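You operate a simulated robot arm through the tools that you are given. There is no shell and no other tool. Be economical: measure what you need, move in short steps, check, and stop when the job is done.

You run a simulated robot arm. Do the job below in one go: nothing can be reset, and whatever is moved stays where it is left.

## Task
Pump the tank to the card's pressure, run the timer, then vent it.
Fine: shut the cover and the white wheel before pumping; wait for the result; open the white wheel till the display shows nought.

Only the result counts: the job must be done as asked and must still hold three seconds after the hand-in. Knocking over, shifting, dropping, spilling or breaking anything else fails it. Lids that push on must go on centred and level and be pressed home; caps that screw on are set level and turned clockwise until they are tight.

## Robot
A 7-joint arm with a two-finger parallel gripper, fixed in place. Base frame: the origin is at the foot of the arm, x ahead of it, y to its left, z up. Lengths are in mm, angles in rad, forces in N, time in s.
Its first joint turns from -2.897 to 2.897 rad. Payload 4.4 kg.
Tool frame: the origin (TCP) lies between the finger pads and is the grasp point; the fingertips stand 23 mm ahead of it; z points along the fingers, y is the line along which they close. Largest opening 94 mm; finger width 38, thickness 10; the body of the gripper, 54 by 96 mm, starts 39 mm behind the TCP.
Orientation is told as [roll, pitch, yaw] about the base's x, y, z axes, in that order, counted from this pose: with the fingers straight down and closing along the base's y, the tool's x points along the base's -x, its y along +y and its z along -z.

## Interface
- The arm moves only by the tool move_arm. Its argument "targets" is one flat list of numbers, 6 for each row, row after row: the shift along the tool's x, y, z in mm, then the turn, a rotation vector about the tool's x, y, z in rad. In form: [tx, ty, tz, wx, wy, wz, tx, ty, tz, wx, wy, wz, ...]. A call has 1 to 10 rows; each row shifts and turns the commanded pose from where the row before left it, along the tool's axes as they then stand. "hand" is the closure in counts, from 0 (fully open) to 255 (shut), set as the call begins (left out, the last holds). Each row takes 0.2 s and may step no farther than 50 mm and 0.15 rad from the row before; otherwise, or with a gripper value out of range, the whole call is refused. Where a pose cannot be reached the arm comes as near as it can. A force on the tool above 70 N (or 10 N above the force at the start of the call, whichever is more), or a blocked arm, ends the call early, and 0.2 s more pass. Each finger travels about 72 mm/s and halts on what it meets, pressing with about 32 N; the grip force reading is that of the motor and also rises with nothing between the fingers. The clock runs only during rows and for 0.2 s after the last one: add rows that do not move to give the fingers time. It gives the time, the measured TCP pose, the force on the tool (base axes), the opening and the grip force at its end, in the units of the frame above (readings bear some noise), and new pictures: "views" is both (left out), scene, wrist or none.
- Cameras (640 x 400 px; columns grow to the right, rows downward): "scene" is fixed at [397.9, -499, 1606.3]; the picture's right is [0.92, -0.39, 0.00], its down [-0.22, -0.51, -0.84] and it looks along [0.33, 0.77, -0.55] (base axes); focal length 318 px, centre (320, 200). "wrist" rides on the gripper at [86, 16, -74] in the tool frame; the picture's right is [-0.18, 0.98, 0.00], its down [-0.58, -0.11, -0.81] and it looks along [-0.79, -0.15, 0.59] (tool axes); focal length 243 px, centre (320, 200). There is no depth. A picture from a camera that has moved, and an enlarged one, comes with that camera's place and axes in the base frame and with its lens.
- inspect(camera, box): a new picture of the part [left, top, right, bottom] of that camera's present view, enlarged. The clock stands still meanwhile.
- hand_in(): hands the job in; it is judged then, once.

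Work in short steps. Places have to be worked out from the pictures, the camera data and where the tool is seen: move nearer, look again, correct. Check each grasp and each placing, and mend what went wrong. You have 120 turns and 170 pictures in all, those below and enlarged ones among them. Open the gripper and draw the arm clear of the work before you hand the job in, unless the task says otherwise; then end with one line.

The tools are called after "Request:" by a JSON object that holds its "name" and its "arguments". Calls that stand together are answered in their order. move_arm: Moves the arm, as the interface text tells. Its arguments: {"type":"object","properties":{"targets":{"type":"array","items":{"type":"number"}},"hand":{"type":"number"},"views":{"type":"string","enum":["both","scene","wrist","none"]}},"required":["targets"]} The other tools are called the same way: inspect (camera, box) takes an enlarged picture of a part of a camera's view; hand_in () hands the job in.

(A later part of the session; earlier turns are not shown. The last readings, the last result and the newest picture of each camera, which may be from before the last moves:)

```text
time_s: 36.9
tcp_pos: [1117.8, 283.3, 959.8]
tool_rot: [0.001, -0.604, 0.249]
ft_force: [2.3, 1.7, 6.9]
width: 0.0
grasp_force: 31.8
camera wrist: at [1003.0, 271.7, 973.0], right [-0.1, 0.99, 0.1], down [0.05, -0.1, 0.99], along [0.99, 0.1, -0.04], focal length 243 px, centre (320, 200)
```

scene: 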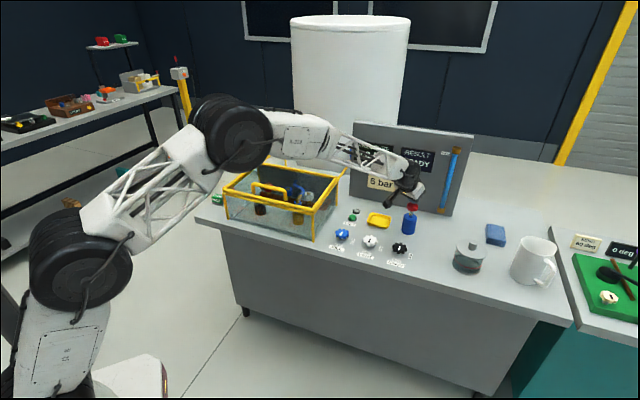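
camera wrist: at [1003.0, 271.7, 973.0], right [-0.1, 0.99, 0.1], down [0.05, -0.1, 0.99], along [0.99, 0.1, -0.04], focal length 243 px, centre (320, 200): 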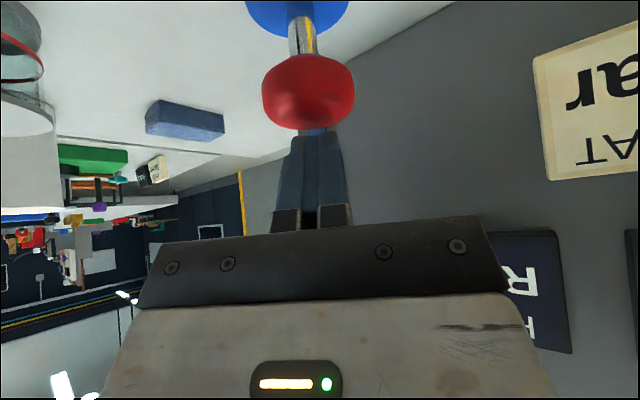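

Contact made (7 N). I press further down through the stroke.

Request:
{"name": "move_arm", "arguments": {"targets": [5.9, 0, 8.0, 0, 0, 0, 5.9, 0, 8.0, 0, 0, 0, 5.9, 0, 8.0, 0, 0, 0, 5.9, 0, 8.0, 0, 0, 0, 0, 0, 0, 0, 0, 0]}}

```text
time_s: 37.9
tcp_pos: [1119.5, 283.2, 935.4]
tool_rot: [-0.001, -0.62, 0.249]
ft_force: [4.4, 1.0, 12.4]
width: 0.0
grasp_force: 32.1
stopped in row 4: the force on the tool passed its limit (the readings are from after the stop); the commanded pose is now the measured one
camera wrist: at [1004.3, 270.8, 947.9], right [-0.1, 0.99, 0.11], down [0.03, -0.1, 0.99], along [0.99, 0.1, -0.02], focal length 243 px, centre (320, 200)
```

scene: 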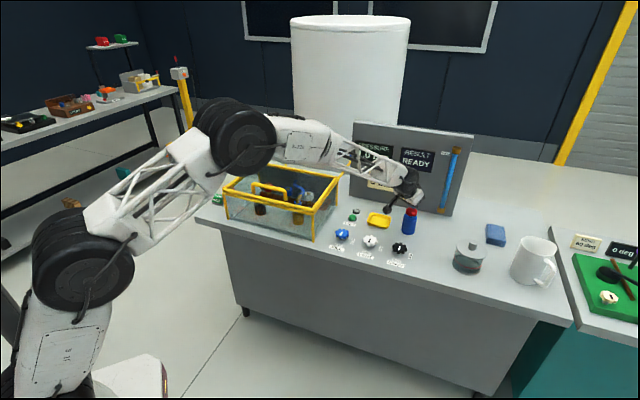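
wrist: 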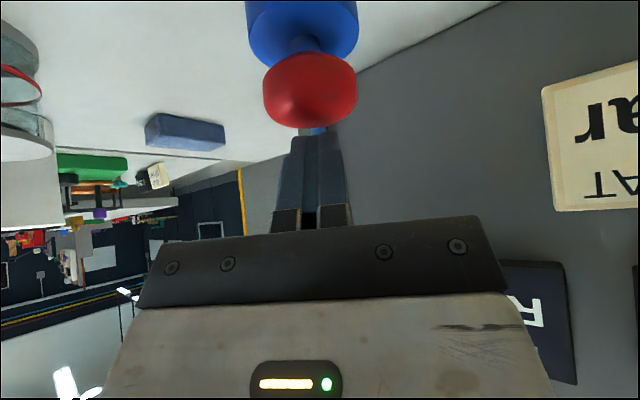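

The stroke bottomed (~30 mm). I check the display now, then raise.

Request:
{"name": "inspect", "arguments": {"camera": "scene", "box": [340, 120, 480, 220]}}

Request:
{"name": "move_arm", "arguments": {"targets": [-11.8, 0, -16, 0, 0, 0, -11.8, 0, -16, 0, 0, 0, -5.9, 0, -8, 0, 0, 0, 0, 0, 0, 0, 0, 0]}}

```text
4.00 times, centred on (410, 170) of scene
camera zoom: at [397.9, -499.0, 1606.3], right [0.92, -0.39, 0.0], down [-0.22, -0.51, -0.84], along [0.33, 0.77, -0.55], focal length 1273 px, centre (-40, 320)
```

zoom: 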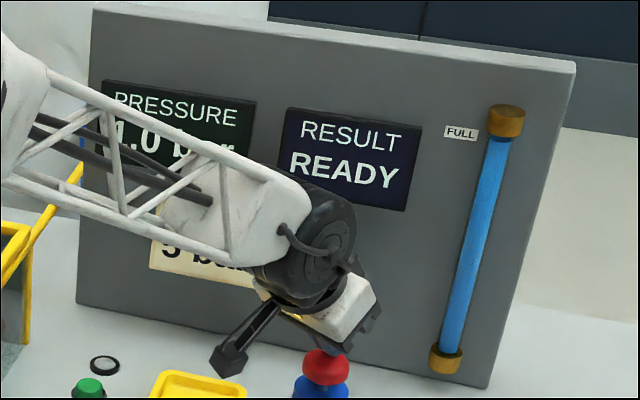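

```text
time_s: 38.9
tcp_pos: [1116.6, 282.5, 983.0]
tool_rot: [-0.001, -0.617, 0.249]
ft_force: [-0.5, 0.1, -0.2]
width: 0.0
grasp_force: 32.0
camera wrist: at [1003.3, 269.9, 995.2], right [-0.1, 0.99, 0.11], down [0.04, -0.1, 0.99], along [0.99, 0.1, -0.03], focal length 243 px, centre (320, 200)
```

scene: 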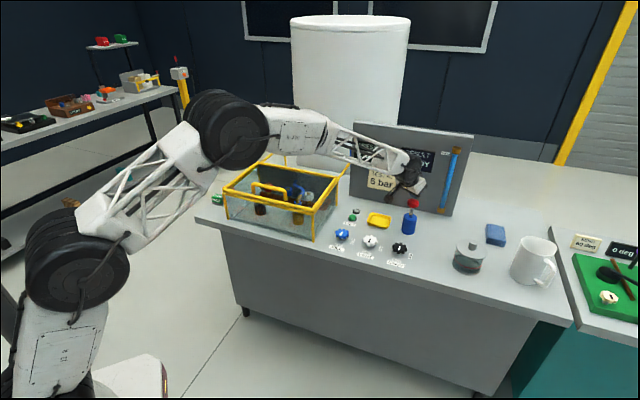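
wrist: 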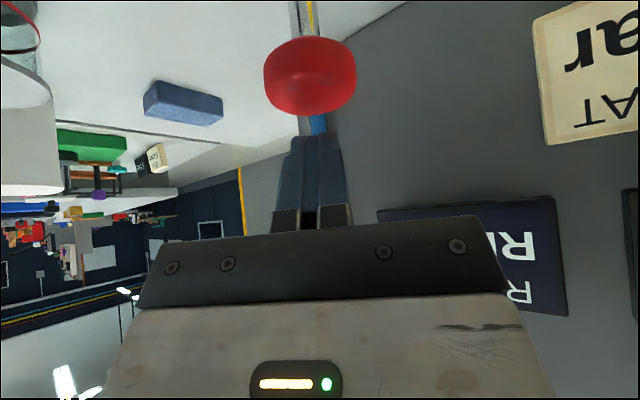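

Pressure went to 1.0 bar in one stroke and the knob springs back. Second stroke.

Request:
{"name": "move_arm", "arguments": {"targets": [7, 0, 9.8, 0, 0, 0, 7, 0, 9.8, 0, 0, 0, 7, 0, 9.8, 0, 0, 0, 7, 0, 9.8, 0, 0, 0], "views": "none"}}

Request:
{"name": "inspect", "arguments": {"camera": "scene", "box": [340, 130, 460, 210]}}

Request:
{"name": "move_arm", "arguments": {"targets": [-11.6, 0, -16, 0, 0, 0, -11.6, 0, -16, 0, 0, 0, -5.8, 0, -8, 0, 0, 0, 0, 0, 0, 0, 0, 0], "views": "none"}}

```text
time_s: 39.9
tcp_pos: [1117.9, 283.8, 936.4]
tool_rot: [0.001, -0.618, 0.25]
ft_force: [-4.8, -1.2, 13.8]
width: 0.2
grasp_force: 31.7
```

```text
5.00 times, centred on (400, 170) of scene
camera zoom: at [397.9, -499.0, 1606.3], right [0.92, -0.39, 0.0], down [-0.22, -0.51, -0.84], along [0.33, 0.77, -0.55], focal length 1592 px, centre (-80, 350)
```

zoom: 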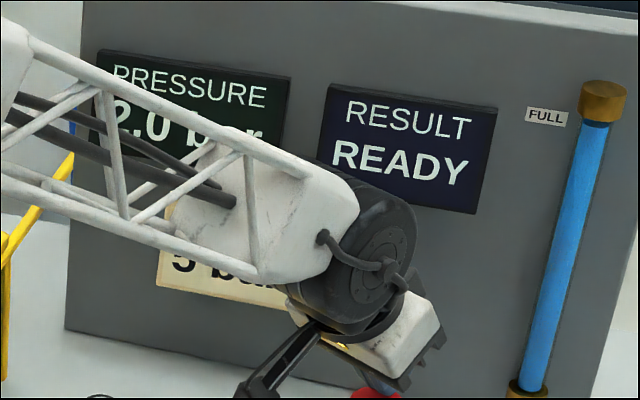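

```text
time_s: 40.9
tcp_pos: [1116.7, 282.6, 984.0]
tool_rot: [-0.001, -0.615, 0.25]
ft_force: [-0.1, 0.1, -0.1]
width: 0.1
grasp_force: 31.3
```

2.0 bar, ready position regained. Third stroke.

Request:
{"name": "move_arm", "arguments": {"targets": [7, 0, 9.9, 0, 0, 0, 7, 0, 9.9, 0, 0, 0, 7, 0, 9.9, 0, 0, 0, 7, 0, 9.9, 0, 0, 0], "views": "none"}}

Request:
{"name": "inspect", "arguments": {"camera": "scene", "box": [340, 130, 460, 210]}}

Request:
{"name": "move_arm", "arguments": {"targets": [-11.6, 0, -16, 0, 0, 0, -11.6, 0, -16, 0, 0, 0, -5.8, 0, -8, 0, 0, 0, 0, 0, 0, 0, 0, 0], "views": "none"}}

```text
time_s: 41.9
tcp_pos: [1119.1, 283.8, 936.6]
tool_rot: [0.0, -0.619, 0.252]
ft_force: [-2.4, -3.2, 12.5]
width: 0.2
grasp_force: 32.1
```

```text
5.00 times, centred on (400, 170) of scene
camera zoom: at [397.9, -499.0, 1606.3], right [0.92, -0.39, 0.0], down [-0.22, -0.51, -0.84], along [0.33, 0.77, -0.55], focal length 1592 px, centre (-80, 350)
```

zoom: 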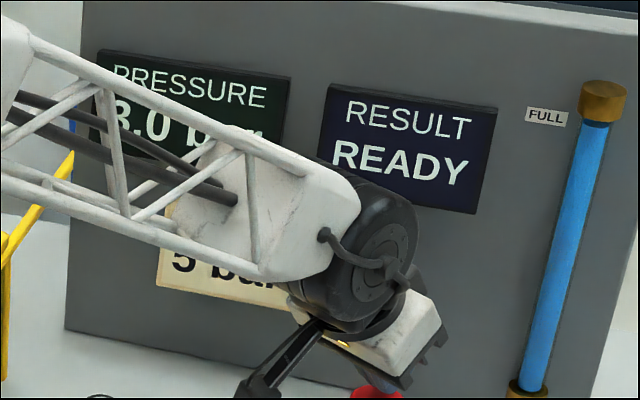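

```text
time_s: 42.9
tcp_pos: [1119.1, 281.2, 985.3]
tool_rot: [0.0, -0.616, 0.249]
ft_force: [0.2, 0.7, -0.1]
width: 0.3
grasp_force: 31.8
```

3.0 bar. Fourth stroke.

Request:
{"name": "move_arm", "arguments": {"targets": [7.1, 0, 10, 0, 0, 0, 7.1, 0, 10, 0, 0, 0, 7.1, 0, 10, 0, 0, 0, 7.1, 0, 10, 0, 0, 0], "views": "none"}}

Request:
{"name": "inspect", "arguments": {"camera": "scene", "box": [340, 130, 460, 210]}}

Request:
{"name": "move_arm", "arguments": {"targets": [-11.6, 0, -16, 0, 0, 0, -11.6, 0, -16, 0, 0, 0, -5.8, 0, -8, 0, 0, 0, 0, 0, 0, 0, 0, 0], "views": "none"}}

```text
time_s: 43.9
tcp_pos: [1119.5, 283.3, 938.9]
tool_rot: [0.0, -0.619, 0.252]
ft_force: [2.2, 1.5, 11.6]
width: 0.0
grasp_force: 31.3
```

```text
5.00 times, centred on (400, 170) of scene
camera zoom: at [397.9, -499.0, 1606.3], right [0.92, -0.39, 0.0], down [-0.22, -0.51, -0.84], along [0.33, 0.77, -0.55], focal length 1592 px, centre (-80, 350)
```

zoom: 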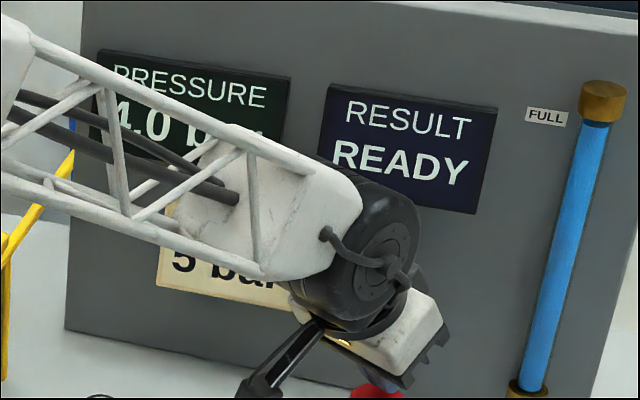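

```text
time_s: 44.9
tcp_pos: [1120.1, 282.5, 986.0]
tool_rot: [-0.001, -0.617, 0.249]
ft_force: [0.4, 0.4, -0.7]
width: 0.1
grasp_force: 31.8
```

4.0 bar. Fifth and last stroke.

Request:
{"name": "move_arm", "arguments": {"targets": [7.2, 0, 10.1, 0, 0, 0, 7.2, 0, 10.1, 0, 0, 0, 7.2, 0, 10.1, 0, 0, 0, 7.2, 0, 10.1, 0, 0, 0], "views": "none"}}

Request:
{"name": "inspect", "arguments": {"camera": "scene", "box": [340, 130, 460, 210]}}

Request:
{"name": "move_arm", "arguments": {"targets": [-11.6, 0, -16, 0, 0, 0, -11.6, 0, -16, 0, 0, 0, -11.6, 0, -16, 0, 0, 0, -11.6, 0, -16, 0, 0, 0, 0, 0, 0, 0, 0, 0], "views": "none"}}

```text
time_s: 45.9
tcp_pos: [1121.2, 284.3, 938.4]
tool_rot: [0.0, -0.618, 0.251]
ft_force: [-4.0, 1.5, 13.0]
width: 0.0
grasp_force: 31.9
```

```text
5.00 times, centred on (400, 170) of scene
camera zoom: at [397.9, -499.0, 1606.3], right [0.92, -0.39, 0.0], down [-0.22, -0.51, -0.84], along [0.33, 0.77, -0.55], focal length 1592 px, centre (-80, 350)
```

zoom: 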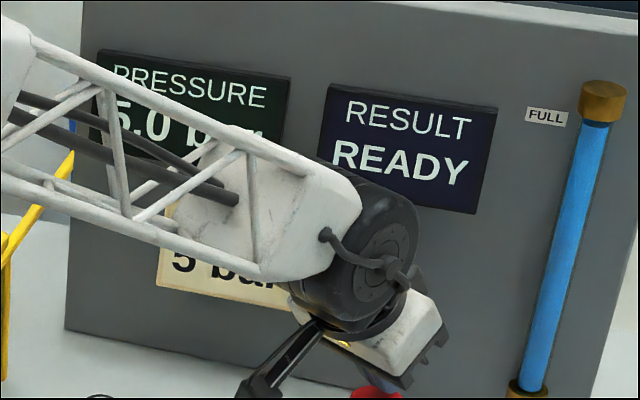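

```text
time_s: 47.1
tcp_pos: [1122.3, 282.2, 1015.7]
tool_rot: [0.0, -0.616, 0.25]
ft_force: [0.1, 0.6, -0.5]
width: 0.1
grasp_force: 31.3
```

5.0 bar on the display, and I'm clear of the pump. Now the TIMER button (est. 941, 427, 819): I retract, untilt, and then look.

Request:
{"name": "move_arm", "arguments": {"targets": [37, 0, -26, 0, 0, 0, 37, 0, -26, 0, 0, 0, 37, 0, -26, 0, 0, 0, 37, 0, -26, 0, 0, 0, 0, 0, 0, 0, 0.124, 0, 0, 0, 0, 0, 0.124, 0, 0, 0, 0, 0, 0.124, 0, 0, 0, 0, 0, 0.124, 0, 0, 0, 0, 0, 0.12, 0, 0, 0, 0, 0, 0, 0], "views": "none"}}

Request:
{"name": "move_arm", "arguments": {"targets": [10, 35, 0, 0, 0, -0.09, 10, 35, 0, 0, 0, -0.09, 0, 40, 0, 0, 0, 0, 0, 0, 0, 0, 0, 0]}}

Request:
{"name": "inspect", "arguments": {"camera": "scene", "box": [340, 120, 460, 200]}}

```text
time_s: 49.3
tcp_pos: [945.7, 239.0, 1014.7]
tool_rot: [0.0, 0.001, 0.251]
ft_force: [-0.4, -0.4, -1.0]
width: 0.0
grasp_force: 32.2
```

```text
time_s: 50.3
tcp_pos: [888.7, 335.9, 1012.0]
tool_rot: [0.0, -0.001, 0.431]
ft_force: [-0.5, 0.0, 0.3]
width: 0.1
grasp_force: 32.1
camera wrist: at [803.4, 314.5, 1088.0], right [-0.24, 0.97, 0.0], down [0.57, 0.14, 0.81], along [0.78, 0.2, -0.59], focal length 243 px, centre (320, 200)
```

scene: 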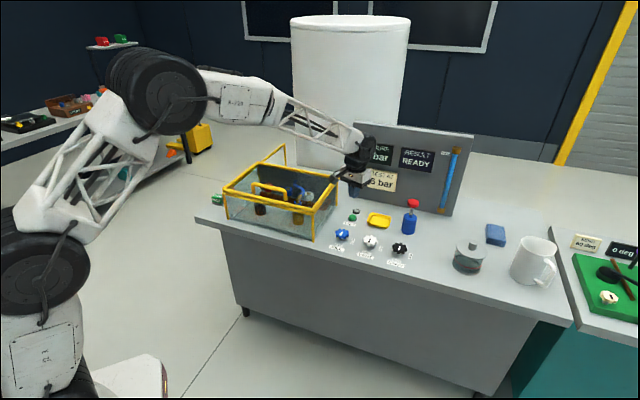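
wrist: 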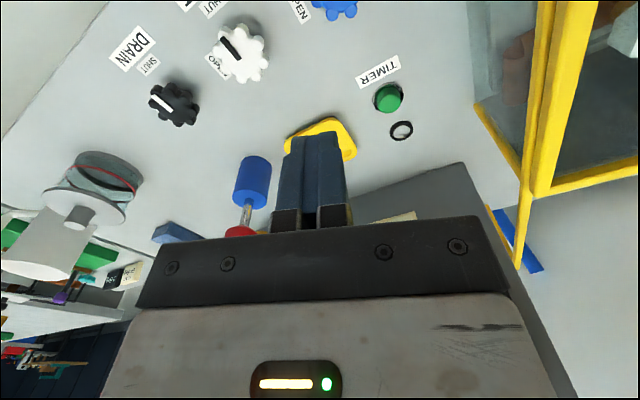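

```text
5.00 times, centred on (400, 160) of scene
camera zoom: at [397.9, -499.0, 1606.3], right [0.92, -0.39, 0.0], down [-0.22, -0.51, -0.84], along [0.33, 0.77, -0.55], focal length 1592 px, centre (-80, 400)
```

zoom: 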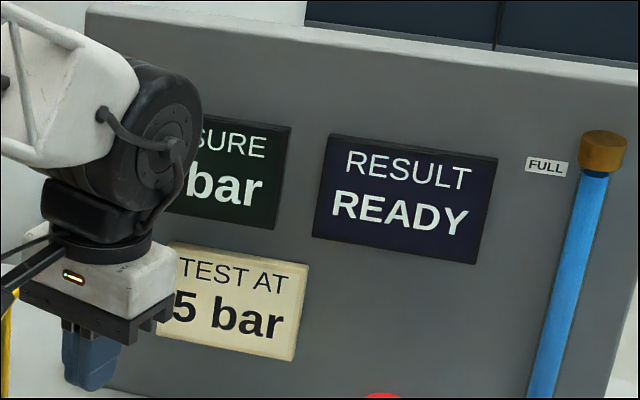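

Button now estimated at (937, 428, 820). I tilt 0.35 rad and move to hover ~30 mm above it.

Request:
{"name": "move_arm", "arguments": {"targets": [0, 0, 0, 0, -0.117, 0, 0, 0, 0, 0, -0.117, 0, 0, 0, 0, 0, -0.117, 0, -10.3, 15.9, 38.9, 0, 0, 0, -10.3, 15.9, 38.9, 0, 0, 0, -10.3, 15.9, 38.9, 0, 0, 0, -10.3, 15.9, 38.9, 0, 0, 0, 0, 0, 0, 0, 0, 0]}}

Request:
{"name": "inspect", "arguments": {"camera": "scene", "box": [310, 180, 430, 260]}}

```text
time_s: 52.1
tcp_pos: [945.9, 433.3, 883.7]
tool_rot: [0.001, -0.352, 0.432]
ft_force: [0.1, 0.4, 0.3]
width: 0.1
grasp_force: 32.2
camera wrist: at [841.8, 404.0, 924.4], right [-0.25, 0.97, 0.06], down [0.29, 0.01, 0.96], along [0.92, 0.26, -0.28], focal length 243 px, centre (320, 200)
```

scene: 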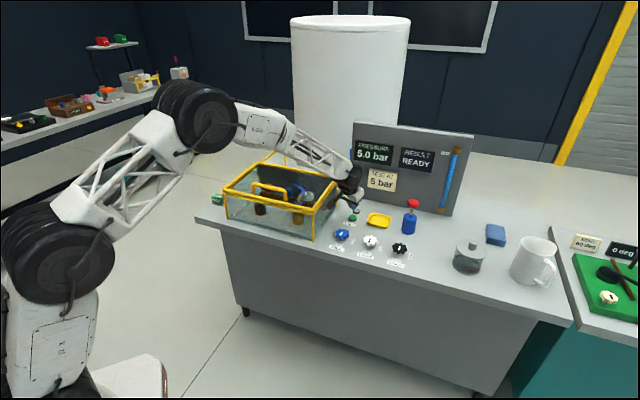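
wrist: 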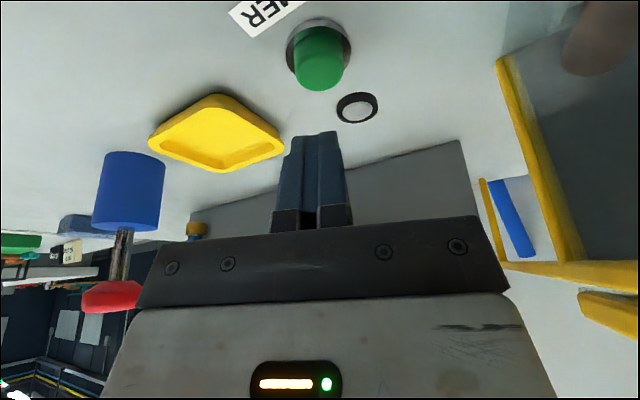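

```text
5.00 times, centred on (370, 220) of scene
camera zoom: at [397.9, -499.0, 1606.3], right [0.92, -0.39, 0.0], down [-0.22, -0.51, -0.84], along [0.33, 0.77, -0.55], focal length 1592 px, centre (70, 100)
```

zoom: 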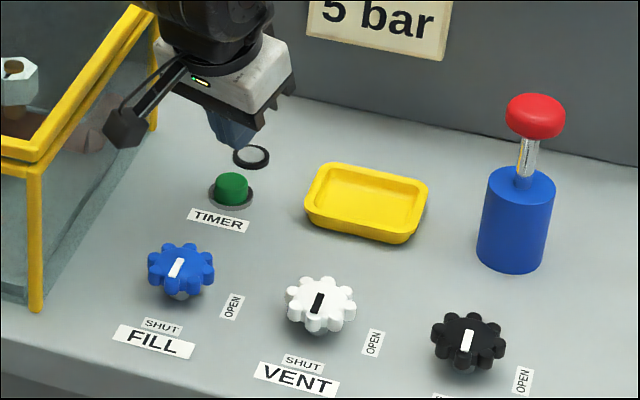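

Display holds 5.0 bar. The button refines to (945, 436, 820); I correct by 10 mm and press gently down until force rises.

Request:
{"name": "move_arm", "arguments": {"targets": [-0.8, 3, 26.9, 0, 0, 0, 1.7, 0, 4.7, 0, 0, 0, 1.7, 0, 4.7, 0, 0, 0, 1.7, 0, 4.7, 0, 0, 0]}}

Request:
{"name": "inspect", "arguments": {"camera": "scene", "box": [340, 120, 460, 200]}}

```text
time_s: 53.1
tcp_pos: [954.1, 439.4, 843.9]
tool_rot: [0.001, -0.351, 0.431]
ft_force: [-0.7, -0.3, 1.4]
width: 0.1
grasp_force: 32.3
camera wrist: at [850.3, 409.7, 884.3], right [-0.25, 0.97, 0.06], down [0.29, 0.01, 0.96], along [0.92, 0.26, -0.28], focal length 243 px, centre (320, 200)
```

scene: 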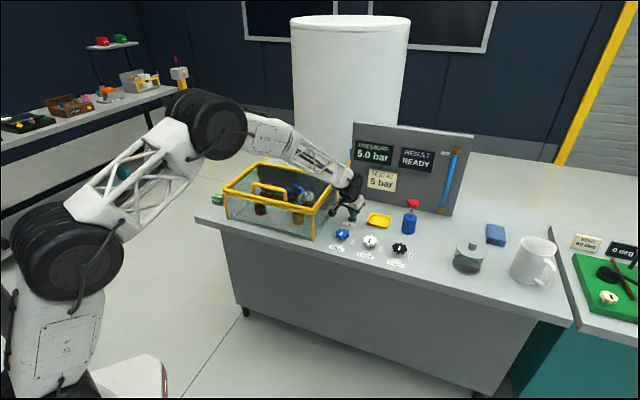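
wrist: 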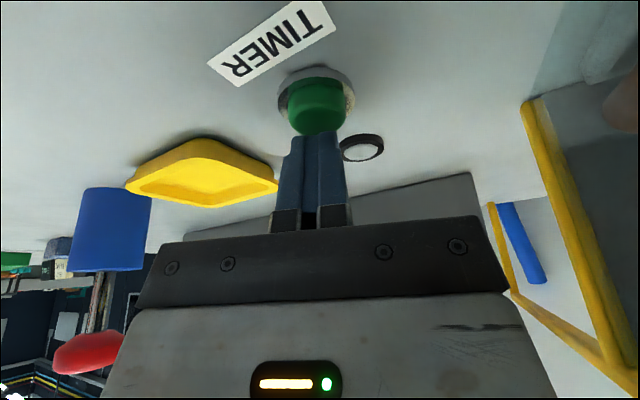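

```text
5.00 times, centred on (400, 160) of scene
camera zoom: at [397.9, -499.0, 1606.3], right [0.92, -0.39, 0.0], down [-0.22, -0.51, -0.84], along [0.33, 0.77, -0.55], focal length 1592 px, centre (-80, 400)
```

zoom: 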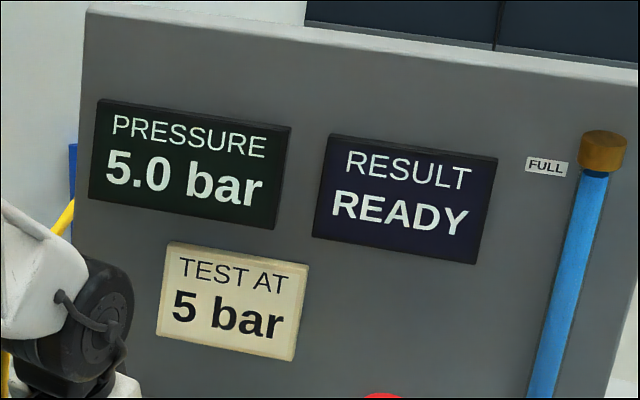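

Fingertips are just at the button (1.4 N), right over it. I press further in 3 mm steps.

Request:
{"name": "move_arm", "arguments": {"targets": [1.0, 0, 2.8, 0, 0, 0, 1.0, 0, 2.8, 0, 0, 0, 1.0, 0, 2.8, 0, 0, 0], "views": "wrist"}}

Request:
{"name": "inspect", "arguments": {"camera": "scene", "box": [340, 120, 460, 200]}}

```text
time_s: 53.9
tcp_pos: [954.3, 440.7, 837.1]
tool_rot: [-0.001, -0.354, 0.431]
ft_force: [-5.8, -0.2, 22.0]
width: 0.1
grasp_force: 32.6
camera wrist: at [851.1, 409.8, 877.8], right [-0.25, 0.97, 0.06], down [0.29, 0.01, 0.96], along [0.92, 0.26, -0.28], focal length 243 px, centre (320, 200)
```

wrist: 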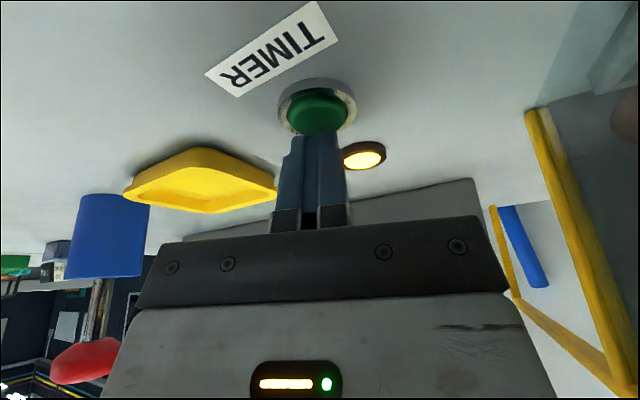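

```text
5.00 times, centred on (400, 160) of scene
camera zoom: at [397.9, -499.0, 1606.3], right [0.92, -0.39, 0.0], down [-0.22, -0.51, -0.84], along [0.33, 0.77, -0.55], focal length 1592 px, centre (-80, 400)
```

zoom: 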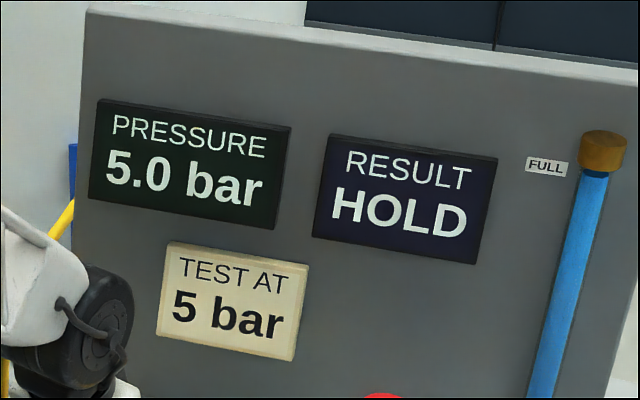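

HOLD is shown and the lamp is lit. I lift off, and move over to the white wheel while the timer runs.

Request:
{"name": "move_arm", "arguments": {"targets": [-12.7, 0, -34.7, 0, 0, 0, -12.7, 0, -34.7, 0, 0, 0, -12.7, 0, -34.7, 0, 0, 0, 0, 0, 0, 0, 0.117, 0, 0, 0, 0, 0, 0.117, 0, 0, 0, 0, 0, 0.117, 0, 0, 0, 0, 0, 0, 0], "views": "none"}}

Request:
{"name": "move_arm", "arguments": {"targets": [24.4, -37.5, 0, 0, 0, 0, 24.4, -37.5, 0, 0, 0, 0, 24.4, -37.5, 0, 0, 0, 0, 24.4, -37.5, 0, 0, 0, 0, 0, 0, 0, 0, 0, 0], "hand": 0, "views": "wrist"}}

Request:
{"name": "inspect", "arguments": {"camera": "scene", "box": [340, 120, 460, 200]}}

```text
time_s: 55.5
tcp_pos: [953.3, 439.2, 945.2]
tool_rot: [-0.001, 0.0, 0.431]
ft_force: [-0.3, -0.2, 0.3]
width: 0.0
grasp_force: 31.6
```

```text
time_s: 56.7
tcp_pos: [927.5, 260.3, 944.1]
tool_rot: [0.0, 0.001, 0.428]
ft_force: [0.6, -0.6, 1.1]
width: 94.2
grasp_force: 0.1
camera wrist: at [841.6, 239.2, 1019.8], right [-0.24, 0.97, 0.0], down [0.57, 0.14, 0.81], along [0.78, 0.2, -0.59], focal length 243 px, centre (320, 200)
```

wrist: 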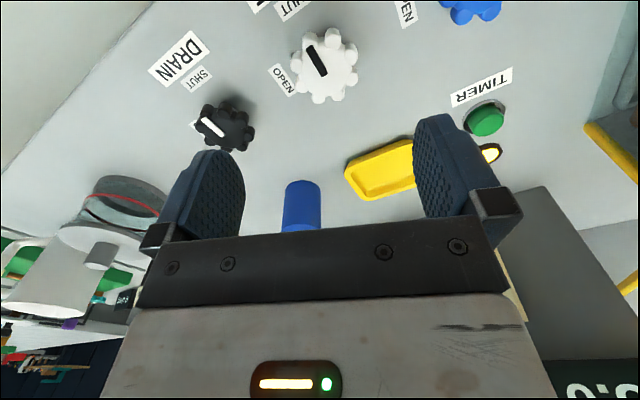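

```text
5.00 times, centred on (400, 160) of scene
camera zoom: at [397.9, -499.0, 1606.3], right [0.92, -0.39, 0.0], down [-0.22, -0.51, -0.84], along [0.33, 0.77, -0.55], focal length 1592 px, centre (-80, 400)
```

zoom: 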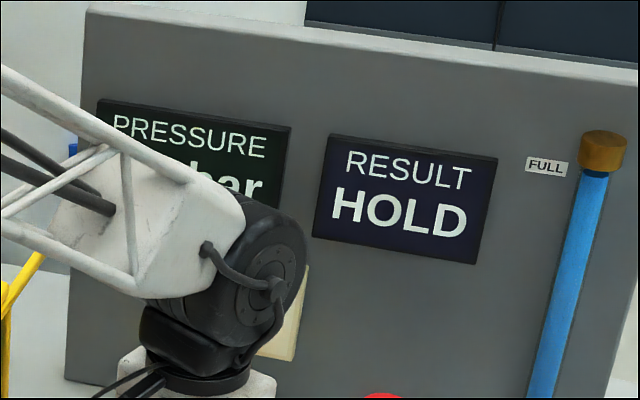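

Still HOLD. I align over the wheel (926, 264) and turn the tool to yaw −0.785, then check the result.

Request:
{"name": "move_arm", "arguments": {"targets": [-1, 3.4, 0, 0, 0, 0.135, 0, 0, 0, 0, 0, 0.135, 0, 0, 0, 0, 0, 0.135, 0, 0, 0, 0, 0, 0.135, 0, 0, 0, 0, 0, 0.135, 0, 0, 0, 0, 0, 0.135, 0, 0, 0, 0, 0, 0.135, 0, 0, 0, 0, 0, 0.135, 0, 0, 0, 0, 0, 0.135, 0, 0, 0, 0, 0, 0], "views": "wrist"}}

Request:
{"name": "inspect", "arguments": {"camera": "scene", "box": [340, 120, 460, 200]}}

```text
time_s: 58.9
tcp_pos: [927.2, 266.4, 944.5]
tool_rot: [-0.001, 0.0, -0.785]
ft_force: [-0.6, 0.4, 0.6]
width: 93.8
grasp_force: 0.0
camera wrist: at [877.7, 338.3, 1020.3], right [0.83, 0.56, 0.0], down [0.33, -0.49, 0.81], along [0.46, -0.67, -0.59], focal length 243 px, centre (320, 200)
```

wrist: 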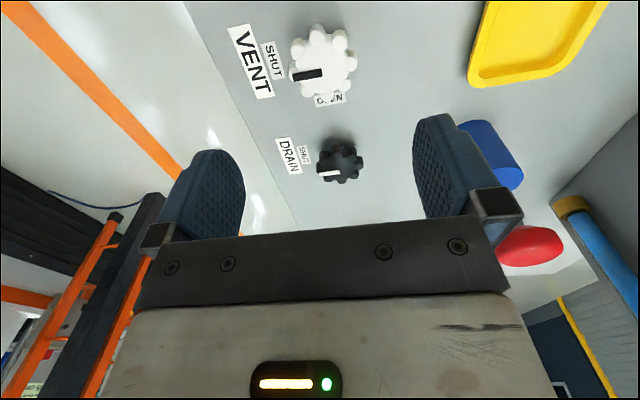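

```text
5.00 times, centred on (400, 160) of scene
camera zoom: at [397.9, -499.0, 1606.3], right [0.92, -0.39, 0.0], down [-0.22, -0.51, -0.84], along [0.33, 0.77, -0.55], focal length 1592 px, centre (-80, 400)
```

zoom: 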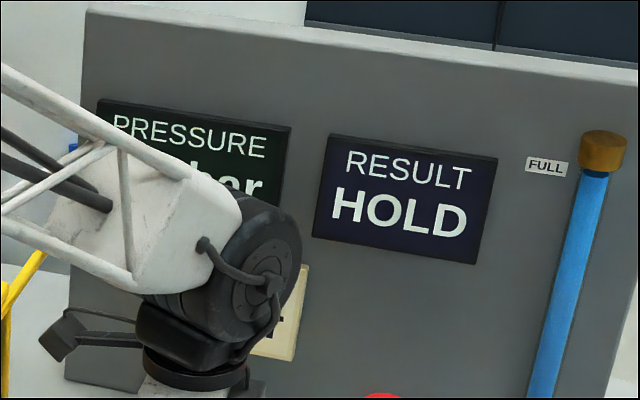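

Well aligned. I wait for the result without touching anything.

Request:
{"name": "move_arm", "arguments": {"targets": [0, 0, 0, 0, 0, 0, 0, 0, 0, 0, 0, 0, 0, 0, 0, 0, 0, 0, 0, 0, 0, 0, 0, 0, 0, 0, 0, 0, 0, 0, 0, 0, 0, 0, 0, 0, 0, 0, 0, 0, 0, 0, 0, 0, 0, 0, 0, 0, 0, 0, 0, 0, 0, 0, 0, 0, 0, 0, 0, 0], "views": "none"}}

Request:
{"name": "move_arm", "arguments": {"targets": [0, 0, 0, 0, 0, 0, 0, 0, 0, 0, 0, 0, 0, 0, 0, 0, 0, 0, 0, 0, 0, 0, 0, 0, 0, 0, 0, 0, 0, 0, 0, 0, 0, 0, 0, 0, 0, 0, 0, 0, 0, 0, 0, 0, 0, 0, 0, 0, 0, 0, 0, 0, 0, 0, 0, 0, 0, 0, 0, 0], "views": "none"}}

Request:
{"name": "inspect", "arguments": {"camera": "scene", "box": [340, 120, 460, 200]}}

```text
time_s: 61.1
tcp_pos: [927.0, 265.0, 945.3]
tool_rot: [0.002, 0.001, -0.784]
ft_force: [0.0, -0.2, -0.1]
width: 93.8
grasp_force: 0.0
```

```text
time_s: 63.3
tcp_pos: [927.3, 265.8, 943.2]
tool_rot: [0.001, -0.001, -0.782]
ft_force: [-0.1, -1.3, 0.4]
width: 93.9
grasp_force: 0.0
```

```text
5.00 times, centred on (400, 160) of scene
camera zoom: at [397.9, -499.0, 1606.3], right [0.92, -0.39, 0.0], down [-0.22, -0.51, -0.84], along [0.33, 0.77, -0.55], focal length 1592 px, centre (-80, 400)
```

zoom: 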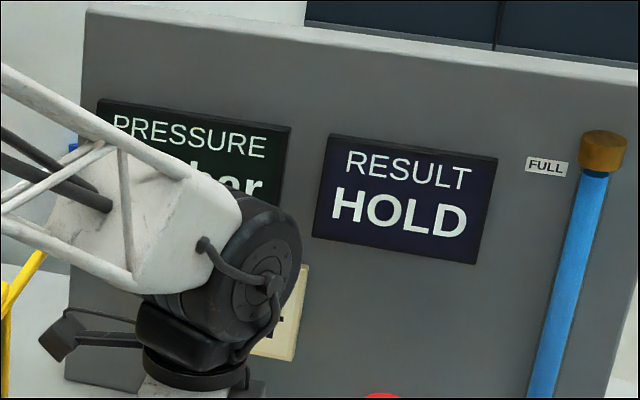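

Still HOLD; I wait longer.

Request:
{"name": "move_arm", "arguments": {"targets": [0, 0, 0, 0, 0, 0, 0, 0, 0, 0, 0, 0, 0, 0, 0, 0, 0, 0, 0, 0, 0, 0, 0, 0, 0, 0, 0, 0, 0, 0, 0, 0, 0, 0, 0, 0, 0, 0, 0, 0, 0, 0, 0, 0, 0, 0, 0, 0, 0, 0, 0, 0, 0, 0, 0, 0, 0, 0, 0, 0], "views": "none"}}

Request:
{"name": "move_arm", "arguments": {"targets": [0, 0, 0, 0, 0, 0, 0, 0, 0, 0, 0, 0, 0, 0, 0, 0, 0, 0, 0, 0, 0, 0, 0, 0, 0, 0, 0, 0, 0, 0, 0, 0, 0, 0, 0, 0, 0, 0, 0, 0, 0, 0, 0, 0, 0, 0, 0, 0, 0, 0, 0, 0, 0, 0, 0, 0, 0, 0, 0, 0], "views": "none"}}

Request:
{"name": "move_arm", "arguments": {"targets": [0, 0, 0, 0, 0, 0, 0, 0, 0, 0, 0, 0, 0, 0, 0, 0, 0, 0, 0, 0, 0, 0, 0, 0, 0, 0, 0, 0, 0, 0, 0, 0, 0, 0, 0, 0, 0, 0, 0, 0, 0, 0, 0, 0, 0, 0, 0, 0, 0, 0, 0, 0, 0, 0, 0, 0, 0, 0, 0, 0], "views": "none"}}

Request:
{"name": "inspect", "arguments": {"camera": "scene", "box": [340, 120, 460, 200]}}

```text
time_s: 65.5
tcp_pos: [927.6, 265.7, 944.6]
tool_rot: [0.0, 0.001, -0.785]
ft_force: [0.0, -0.2, 0.7]
width: 94.1
grasp_force: 0.1
```

```text
time_s: 67.7
tcp_pos: [927.1, 265.7, 945.0]
tool_rot: [0.0, 0.001, -0.784]
ft_force: [0.4, -0.2, -0.5]
width: 94.1
grasp_force: 0.0
```

```text
time_s: 69.9
tcp_pos: [927.5, 266.1, 944.3]
tool_rot: [-0.001, -0.001, -0.782]
ft_force: [0.5, 0.9, 0.4]
width: 94.3
grasp_force: 0.1
```

```text
5.00 times, centred on (400, 160) of scene
camera zoom: at [397.9, -499.0, 1606.3], right [0.92, -0.39, 0.0], down [-0.22, -0.51, -0.84], along [0.33, 0.77, -0.55], focal length 1592 px, centre (-80, 400)
```

zoom: 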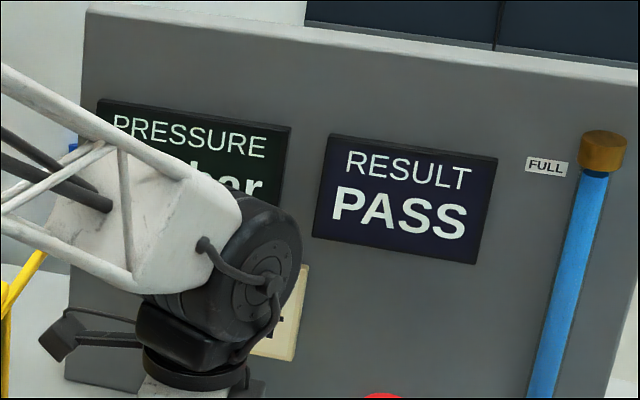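

PASS. Now I lower onto the white wheel and grip it.

Request:
{"name": "move_arm", "arguments": {"targets": [0, 0, 37, 0, 0, 0, 0, 0, 37, 0, 0, 0, 0, 0, 37, 0, 0, 0, 0, 0, 0, 0, 0, 0], "views": "wrist"}}

Request:
{"name": "move_arm", "arguments": {"targets": [0, 0, 0, 0, 0, 0, 0, 0, 0, 0, 0, 0, 0, 0, 0, 0, 0, 0, 0, 0, 0, 0, 0, 0], "hand": 255, "views": "wrist"}}

```text
time_s: 70.9
tcp_pos: [927.4, 264.6, 833.9]
tool_rot: [0.0, -0.001, -0.784]
ft_force: [0.0, 0.1, 0.4]
width: 94.2
grasp_force: 0.1
camera wrist: at [878.6, 337.2, 909.0], right [0.82, 0.57, 0.0], down [0.33, -0.49, 0.81], along [0.46, -0.66, -0.59], focal length 243 px, centre (320, 200)
```

wrist: 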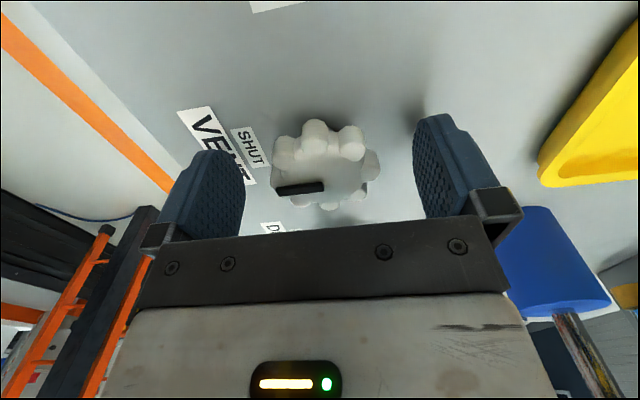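

```text
time_s: 71.9
tcp_pos: [929.7, 266.0, 833.8]
tool_rot: [0.002, -0.002, -0.783]
ft_force: [39.6, 37.9, -15.4]
width: 49.9
grasp_force: 44.6
camera wrist: at [879.1, 338.4, 909.4], right [0.82, 0.57, 0.0], down [0.33, -0.49, 0.81], along [0.46, -0.66, -0.59], focal length 243 px, centre (320, 200)
```

wrist: 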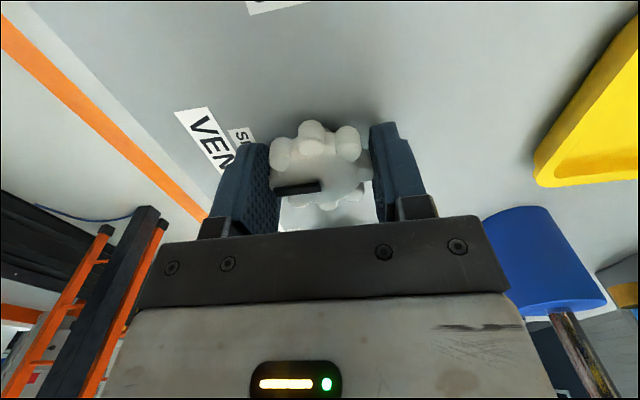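

Gripped; the wheel axis is ~4 mm further along the tool's y, so I shift there to centre, then turn counter-clockwise.

Request:
{"name": "move_arm", "arguments": {"targets": [0, 2, 0, 0, 0, 0, 0, 1.5, 0, 0, 0, 0, 0, 0, 0, 0, 0, 0], "views": "none"}}

Request:
{"name": "move_arm", "arguments": {"targets": [0, 0, 0, 0, 0, -0.1, 0, 0, 0, 0, 0, -0.1, 0, 0, 0, 0, 0, -0.1, 0, 0, 0, 0, 0, -0.1, 0, 0, 0, 0, 0, 0], "views": "wrist"}}

```text
time_s: 72.7
tcp_pos: [929.3, 265.7, 833.9]
tool_rot: [-0.001, 0.001, -0.783]
ft_force: [-36.3, -30.3, 20.7]
width: 50.1
grasp_force: 45.0
```

```text
time_s: 73.2
tcp_pos: [928.6, 264.9, 833.2]
tool_rot: [-0.004, 0.001, -0.692]
ft_force: [-15.5, -10.4, 11.5]
width: 50.1
grasp_force: 45.1
stopped in row 2: the force on the tool passed its limit (the readings are from after the stop); the commanded pose is now the measured one
camera wrist: at [873.1, 333.7, 909.5], right [0.77, 0.64, 0.0], down [0.38, -0.45, 0.81], along [0.51, -0.62, -0.59], focal length 243 px, centre (320, 200)
```

wrist: 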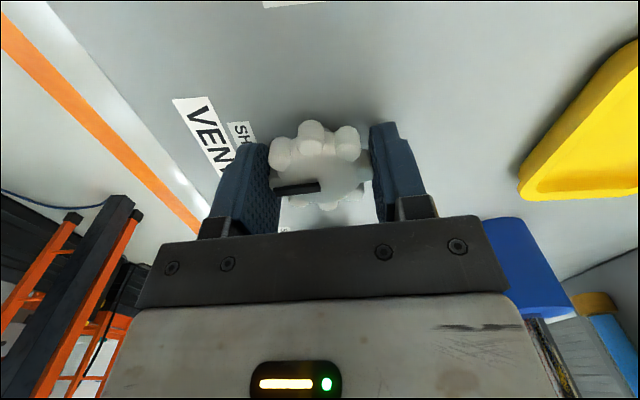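

Overload stop reset the load; the wheel follows. I keep turning counter-clockwise.

Request:
{"name": "move_arm", "arguments": {"targets": [0, -0.4, 0, 0, 0, -0.1, 0, 0, 0, 0, 0, -0.1, 0, 0, 0, 0, 0, -0.1, 0, 0, 0, 0, 0, -0.1, 0, 0, 0, 0, 0, 0], "views": "none"}}

Request:
{"name": "move_arm", "arguments": {"targets": [0, 0, 0, 0, 0, -0.1, 0, 0, 0, 0, 0, -0.1, 0, 0, 0, 0, 0, -0.1, 0, 0, 0, 0, 0, -0.1, 0, 0, 0, 0, 0, 0], "views": "wrist"}}

```text
time_s: 74.4
tcp_pos: [929.5, 264.8, 833.5]
tool_rot: [-0.002, 0.003, -0.289]
ft_force: [-15.8, -20.9, 14.3]
width: 50.0
grasp_force: 44.8
```

```text
time_s: 75.6
tcp_pos: [928.5, 265.0, 833.9]
tool_rot: [-0.002, 0.002, 0.11]
ft_force: [-1.4, -37.1, 9.4]
width: 50.1
grasp_force: 44.9
camera wrist: at [841.4, 271.9, 909.5], right [0.07, 1.0, 0.0], down [0.59, -0.04, 0.81], along [0.8, -0.06, -0.59], focal length 243 px, centre (320, 200)
```

wrist: 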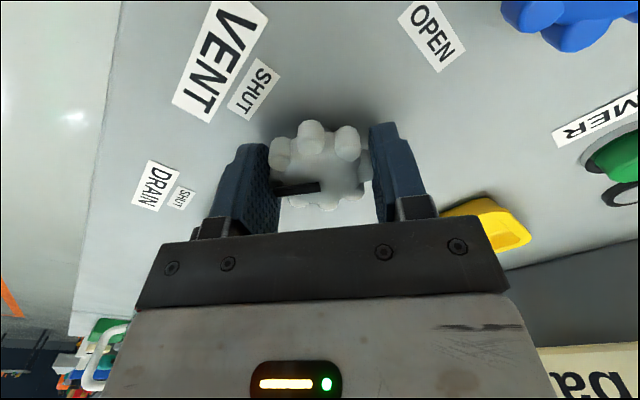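

Past halfway with modest loads; I finish the turn toward OPEN.

Request:
{"name": "move_arm", "arguments": {"targets": [0, -0.5, 0, 0, 0, -0.1, 0, 0, 0, 0, 0, -0.1, 0, 0, 0, 0, 0, -0.1, 0, 0, 0, 0, 0, 0], "views": "none"}}

Request:
{"name": "move_arm", "arguments": {"targets": [0, 0, 0, 0, 0, -0.1, 0, 0, 0, 0, 0, -0.1, 0, 0, 0, 0, 0, -0.1, 0, 0, 0, 0, 0, -0.07, 0, 0, 0, 0, 0, 0], "views": "wrist"}}

Request:
{"name": "inspect", "arguments": {"camera": "scene", "box": [340, 120, 460, 200]}}

```text
time_s: 76.6
tcp_pos: [928.7, 265.3, 832.7]
tool_rot: [-0.001, 0.001, 0.409]
ft_force: [-3.4, -36.1, 16.0]
width: 49.7
grasp_force: 45.2
```

```text
time_s: 77.8
tcp_pos: [931.6, 265.4, 833.4]
tool_rot: [0.001, 0.002, 0.779]
ft_force: [21.5, -35.6, 3.6]
width: 49.7
grasp_force: 44.9
camera wrist: at [857.4, 216.3, 909.2], right [-0.56, 0.83, 0.0], down [0.49, 0.33, 0.81], along [0.67, 0.45, -0.59], focal length 243 px, centre (320, 200)
```

wrist: 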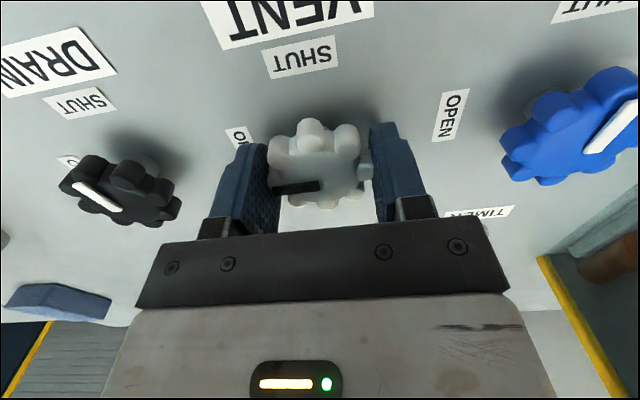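

```text
5.00 times, centred on (400, 160) of scene
camera zoom: at [397.9, -499.0, 1606.3], right [0.92, -0.39, 0.0], down [-0.22, -0.51, -0.84], along [0.33, 0.77, -0.55], focal length 1592 px, centre (-80, 400)
```

zoom: 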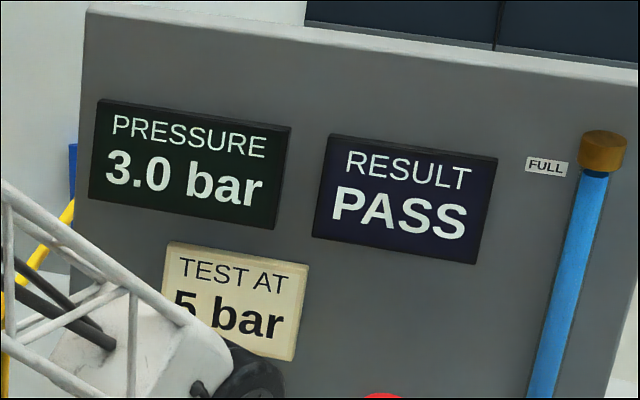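

The pointer is at OPEN and pressure is falling (3.0 bar). I release the wheel, lift straight up and wait.

Request:
{"name": "move_arm", "arguments": {"targets": [0, 0, 0, 0, 0, 0, 0, 0, 0, 0, 0, 0, 0, 0, 0, 0, 0, 0], "hand": 0, "views": "none"}}

Request:
{"name": "move_arm", "arguments": {"targets": [0, 0, -40, 0, 0, 0, 0, 0, -45, 0, 0, 0, 0, 0, -45, 0, 0, 0, 0, 0, -45, 0, 0, 0, 40, 0, 0, 0, 0, 0, 40, 0, 0, 0, 0, 0, 40, 0, 0, 0, 0, 0, 40, 0, 0, 0, 0, 0, 40, 0, 0, 0, 0, 0, 0, 0, 0, 0, 0, 0], "views": "scene"}}

Request:
{"name": "inspect", "arguments": {"camera": "scene", "box": [320, 120, 470, 270]}}

```text
time_s: 78.6
tcp_pos: [928.5, 265.7, 832.8]
tool_rot: [0.001, 0.003, 0.782]
ft_force: [1.3, 0.5, 0.3]
width: 94.0
grasp_force: 0.1
```

```text
time_s: 80.8
tcp_pos: [786.4, 124.9, 1008.4]
tool_rot: [0.002, 0.001, 0.781]
ft_force: [-0.3, 0.2, 0.2]
width: 93.9
grasp_force: 0.1
```

scene: 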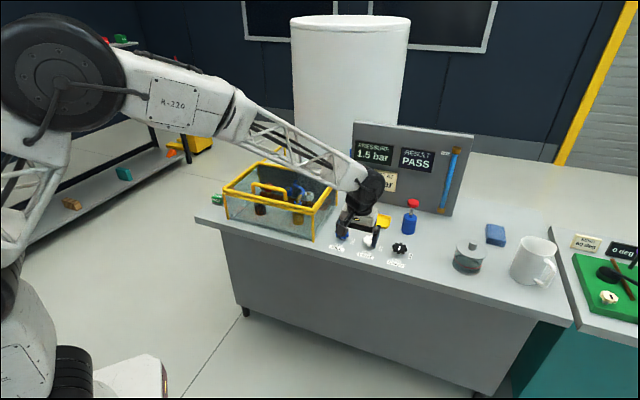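

```text
2.67 times, centred on (395, 195) of scene
camera zoom: at [397.9, -499.0, 1606.3], right [0.92, -0.39, 0.0], down [-0.22, -0.51, -0.84], along [0.33, 0.77, -0.55], focal length 849 px, centre (120, 213)
```

zoom: 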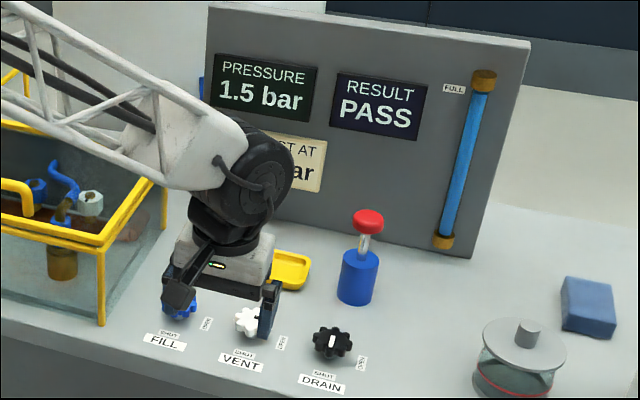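

1.5 bar and falling; I draw further back and wait.

Request:
{"name": "move_arm", "arguments": {"targets": [40, 0, -30, 0, 0, 0, 40, 0, -30, 0, 0, 0, 0, 0, 0, 0, 0, 0, 0, 0, 0, 0, 0, 0, 0, 0, 0, 0, 0, 0, 0, 0, 0, 0, 0, 0, 0, 0, 0, 0, 0, 0, 0, 0, 0, 0, 0, 0, 0, 0, 0, 0, 0, 0, 0, 0, 0, 0, 0, 0], "views": "none"}}

Request:
{"name": "move_arm", "arguments": {"targets": [0, 0, 0, 0, 0, 0, 0, 0, 0, 0, 0, 0, 0, 0, 0, 0, 0, 0, 0, 0, 0, 0, 0, 0, 0, 0, 0, 0, 0, 0, 0, 0, 0, 0, 0, 0, 0, 0, 0, 0, 0, 0, 0, 0, 0, 0, 0, 0, 0, 0, 0, 0, 0, 0, 0, 0, 0, 0, 0, 0], "views": "scene"}}

Request:
{"name": "inspect", "arguments": {"camera": "scene", "box": [320, 120, 470, 270]}}

```text
time_s: 83.0
tcp_pos: [731.2, 70.6, 1068.6]
tool_rot: [0.002, 0.002, 0.779]
ft_force: [-0.2, -0.1, 0.2]
width: 93.9
grasp_force: 0.1
```

```text
time_s: 85.2
tcp_pos: [731.0, 69.8, 1067.7]
tool_rot: [0.001, 0.002, 0.779]
ft_force: [0.1, -0.5, -0.4]
width: 94.1
grasp_force: 0.0
```

scene: 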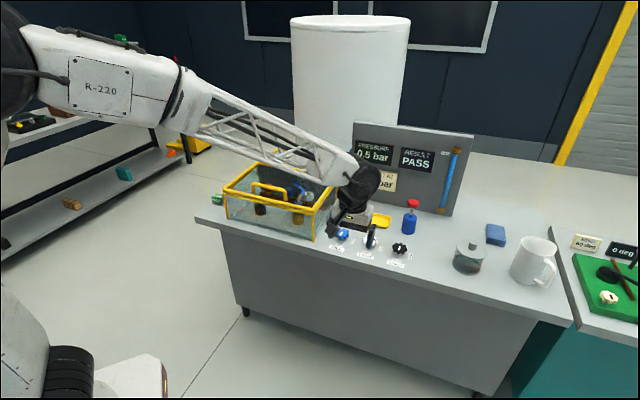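

```text
2.67 times, centred on (395, 195) of scene
camera zoom: at [397.9, -499.0, 1606.3], right [0.92, -0.39, 0.0], down [-0.22, -0.51, -0.84], along [0.33, 0.77, -0.55], focal length 849 px, centre (120, 213)
```

zoom: 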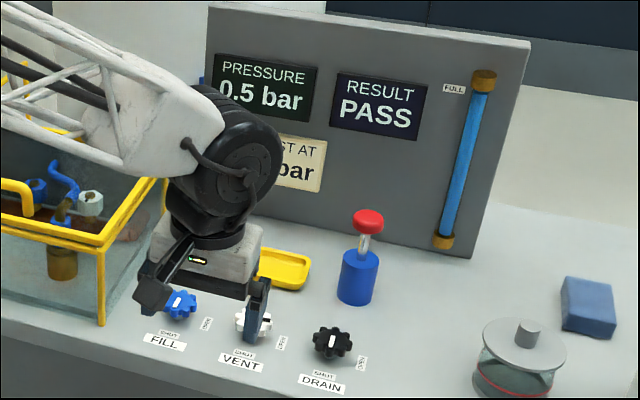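

0.5 bar left; I wait more.

Request:
{"name": "move_arm", "arguments": {"targets": [0, 0, -40, 0, 0, 0, 0, 0, -40, 0, 0, 0, 0, 0, 0, 0, 0, 0, 0, 0, 0, 0, 0, 0, 0, 0, 0, 0, 0, 0, 0, 0, 0, 0, 0, 0, 0, 0, 0, 0, 0, 0, 0, 0, 0, 0, 0, 0, 0, 0, 0, 0, 0, 0, 0, 0, 0, 0, 0, 0], "views": "none"}}

Request:
{"name": "move_arm", "arguments": {"targets": [0, 0, 0, 0, 0, 0, 0, 0, 0, 0, 0, 0, 0, 0, 0, 0, 0, 0, 0, 0, 0, 0, 0, 0, 0, 0, 0, 0, 0, 0, 0, 0, 0, 0, 0, 0, 0, 0, 0, 0, 0, 0, 0, 0, 0, 0, 0, 0, 0, 0, 0, 0, 0, 0, 0, 0, 0, 0, 0, 0], "views": "none"}}

Request:
{"name": "move_arm", "arguments": {"targets": [0, 0, 0, 0, 0, 0, 0, 0, 0, 0, 0, 0, 0, 0, 0, 0, 0, 0, 0, 0, 0, 0, 0, 0, 0, 0, 0, 0, 0, 0, 0, 0, 0, 0, 0, 0, 0, 0, 0, 0, 0, 0, 0, 0, 0, 0, 0, 0, 0, 0, 0, 0, 0, 0, 0, 0, 0, 0, 0, 0], "views": "scene"}}

Request:
{"name": "inspect", "arguments": {"camera": "scene", "box": [320, 120, 470, 270]}}

```text
time_s: 87.4
tcp_pos: [732.5, 69.1, 1147.0]
tool_rot: [0.0, 0.001, 0.781]
ft_force: [0.0, 0.6, -0.5]
width: 94.1
grasp_force: 0.1
```

```text
time_s: 89.6
tcp_pos: [733.0, 67.7, 1146.4]
tool_rot: [0.002, 0.003, 0.78]
ft_force: [0.0, -0.5, -0.6]
width: 93.8
grasp_force: 0.0
```

```text
time_s: 91.8
tcp_pos: [733.5, 68.2, 1147.1]
tool_rot: [0.001, 0.002, 0.779]
ft_force: [1.1, 0.2, 0.5]
width: 94.0
grasp_force: 0.0
```

scene: 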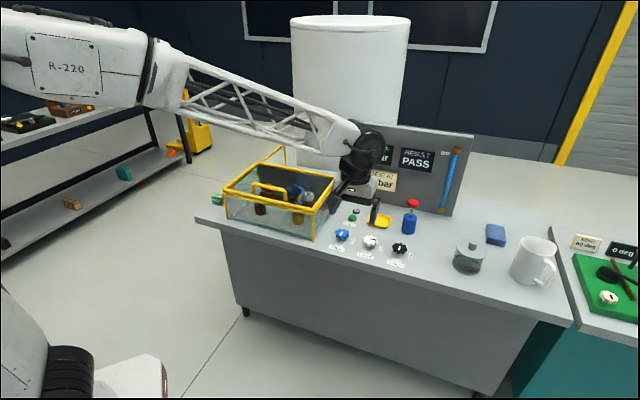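

```text
2.67 times, centred on (395, 195) of scene
camera zoom: at [397.9, -499.0, 1606.3], right [0.92, -0.39, 0.0], down [-0.22, -0.51, -0.84], along [0.33, 0.77, -0.55], focal length 849 px, centre (120, 213)
```

zoom: 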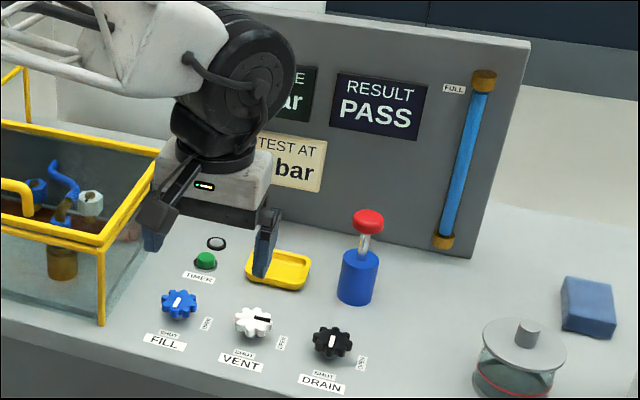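

The arm hides the display; I move it back out of the line of sight.

Request:
{"name": "move_arm", "arguments": {"targets": [34, 34, 0, 0, 0, 0, 34, 34, 0, 0, 0, 0, 34, 34, 0, 0, 0, 0, 34, 34, 0, 0, 0, 0, 34, 34, 0, 0, 0, 0, 0, 0, 0, 0, 0, 0], "views": "scene"}}

Request:
{"name": "inspect", "arguments": {"camera": "scene", "box": [320, 120, 470, 270]}}

```text
time_s: 93.2
tcp_pos: [489.6, 68.7, 1149.5]
tool_rot: [0.001, 0.003, 0.78]
ft_force: [-0.7, 0.1, -0.6]
width: 93.9
grasp_force: 0.0
```

scene: 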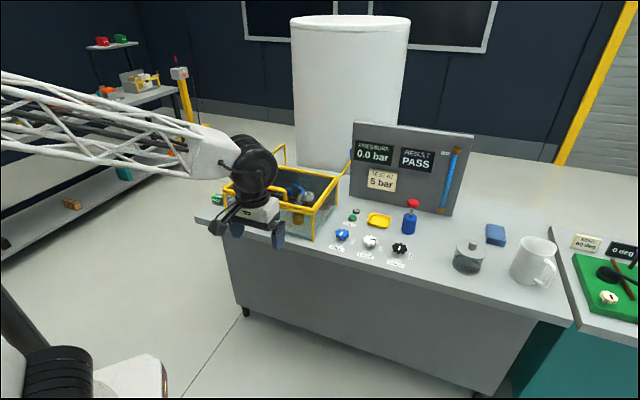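

```text
2.67 times, centred on (395, 195) of scene
camera zoom: at [397.9, -499.0, 1606.3], right [0.92, -0.39, 0.0], down [-0.22, -0.51, -0.84], along [0.33, 0.77, -0.55], focal length 849 px, centre (120, 213)
```

zoom: 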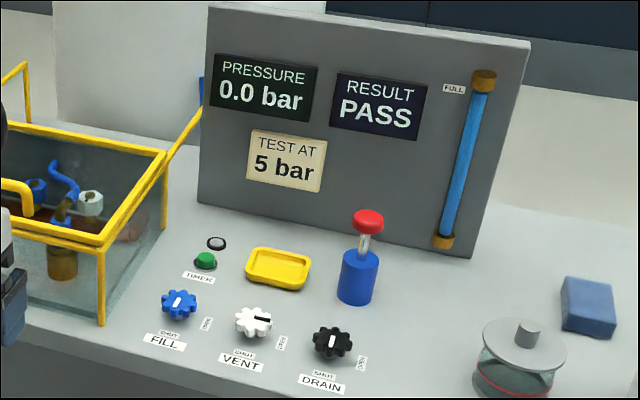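

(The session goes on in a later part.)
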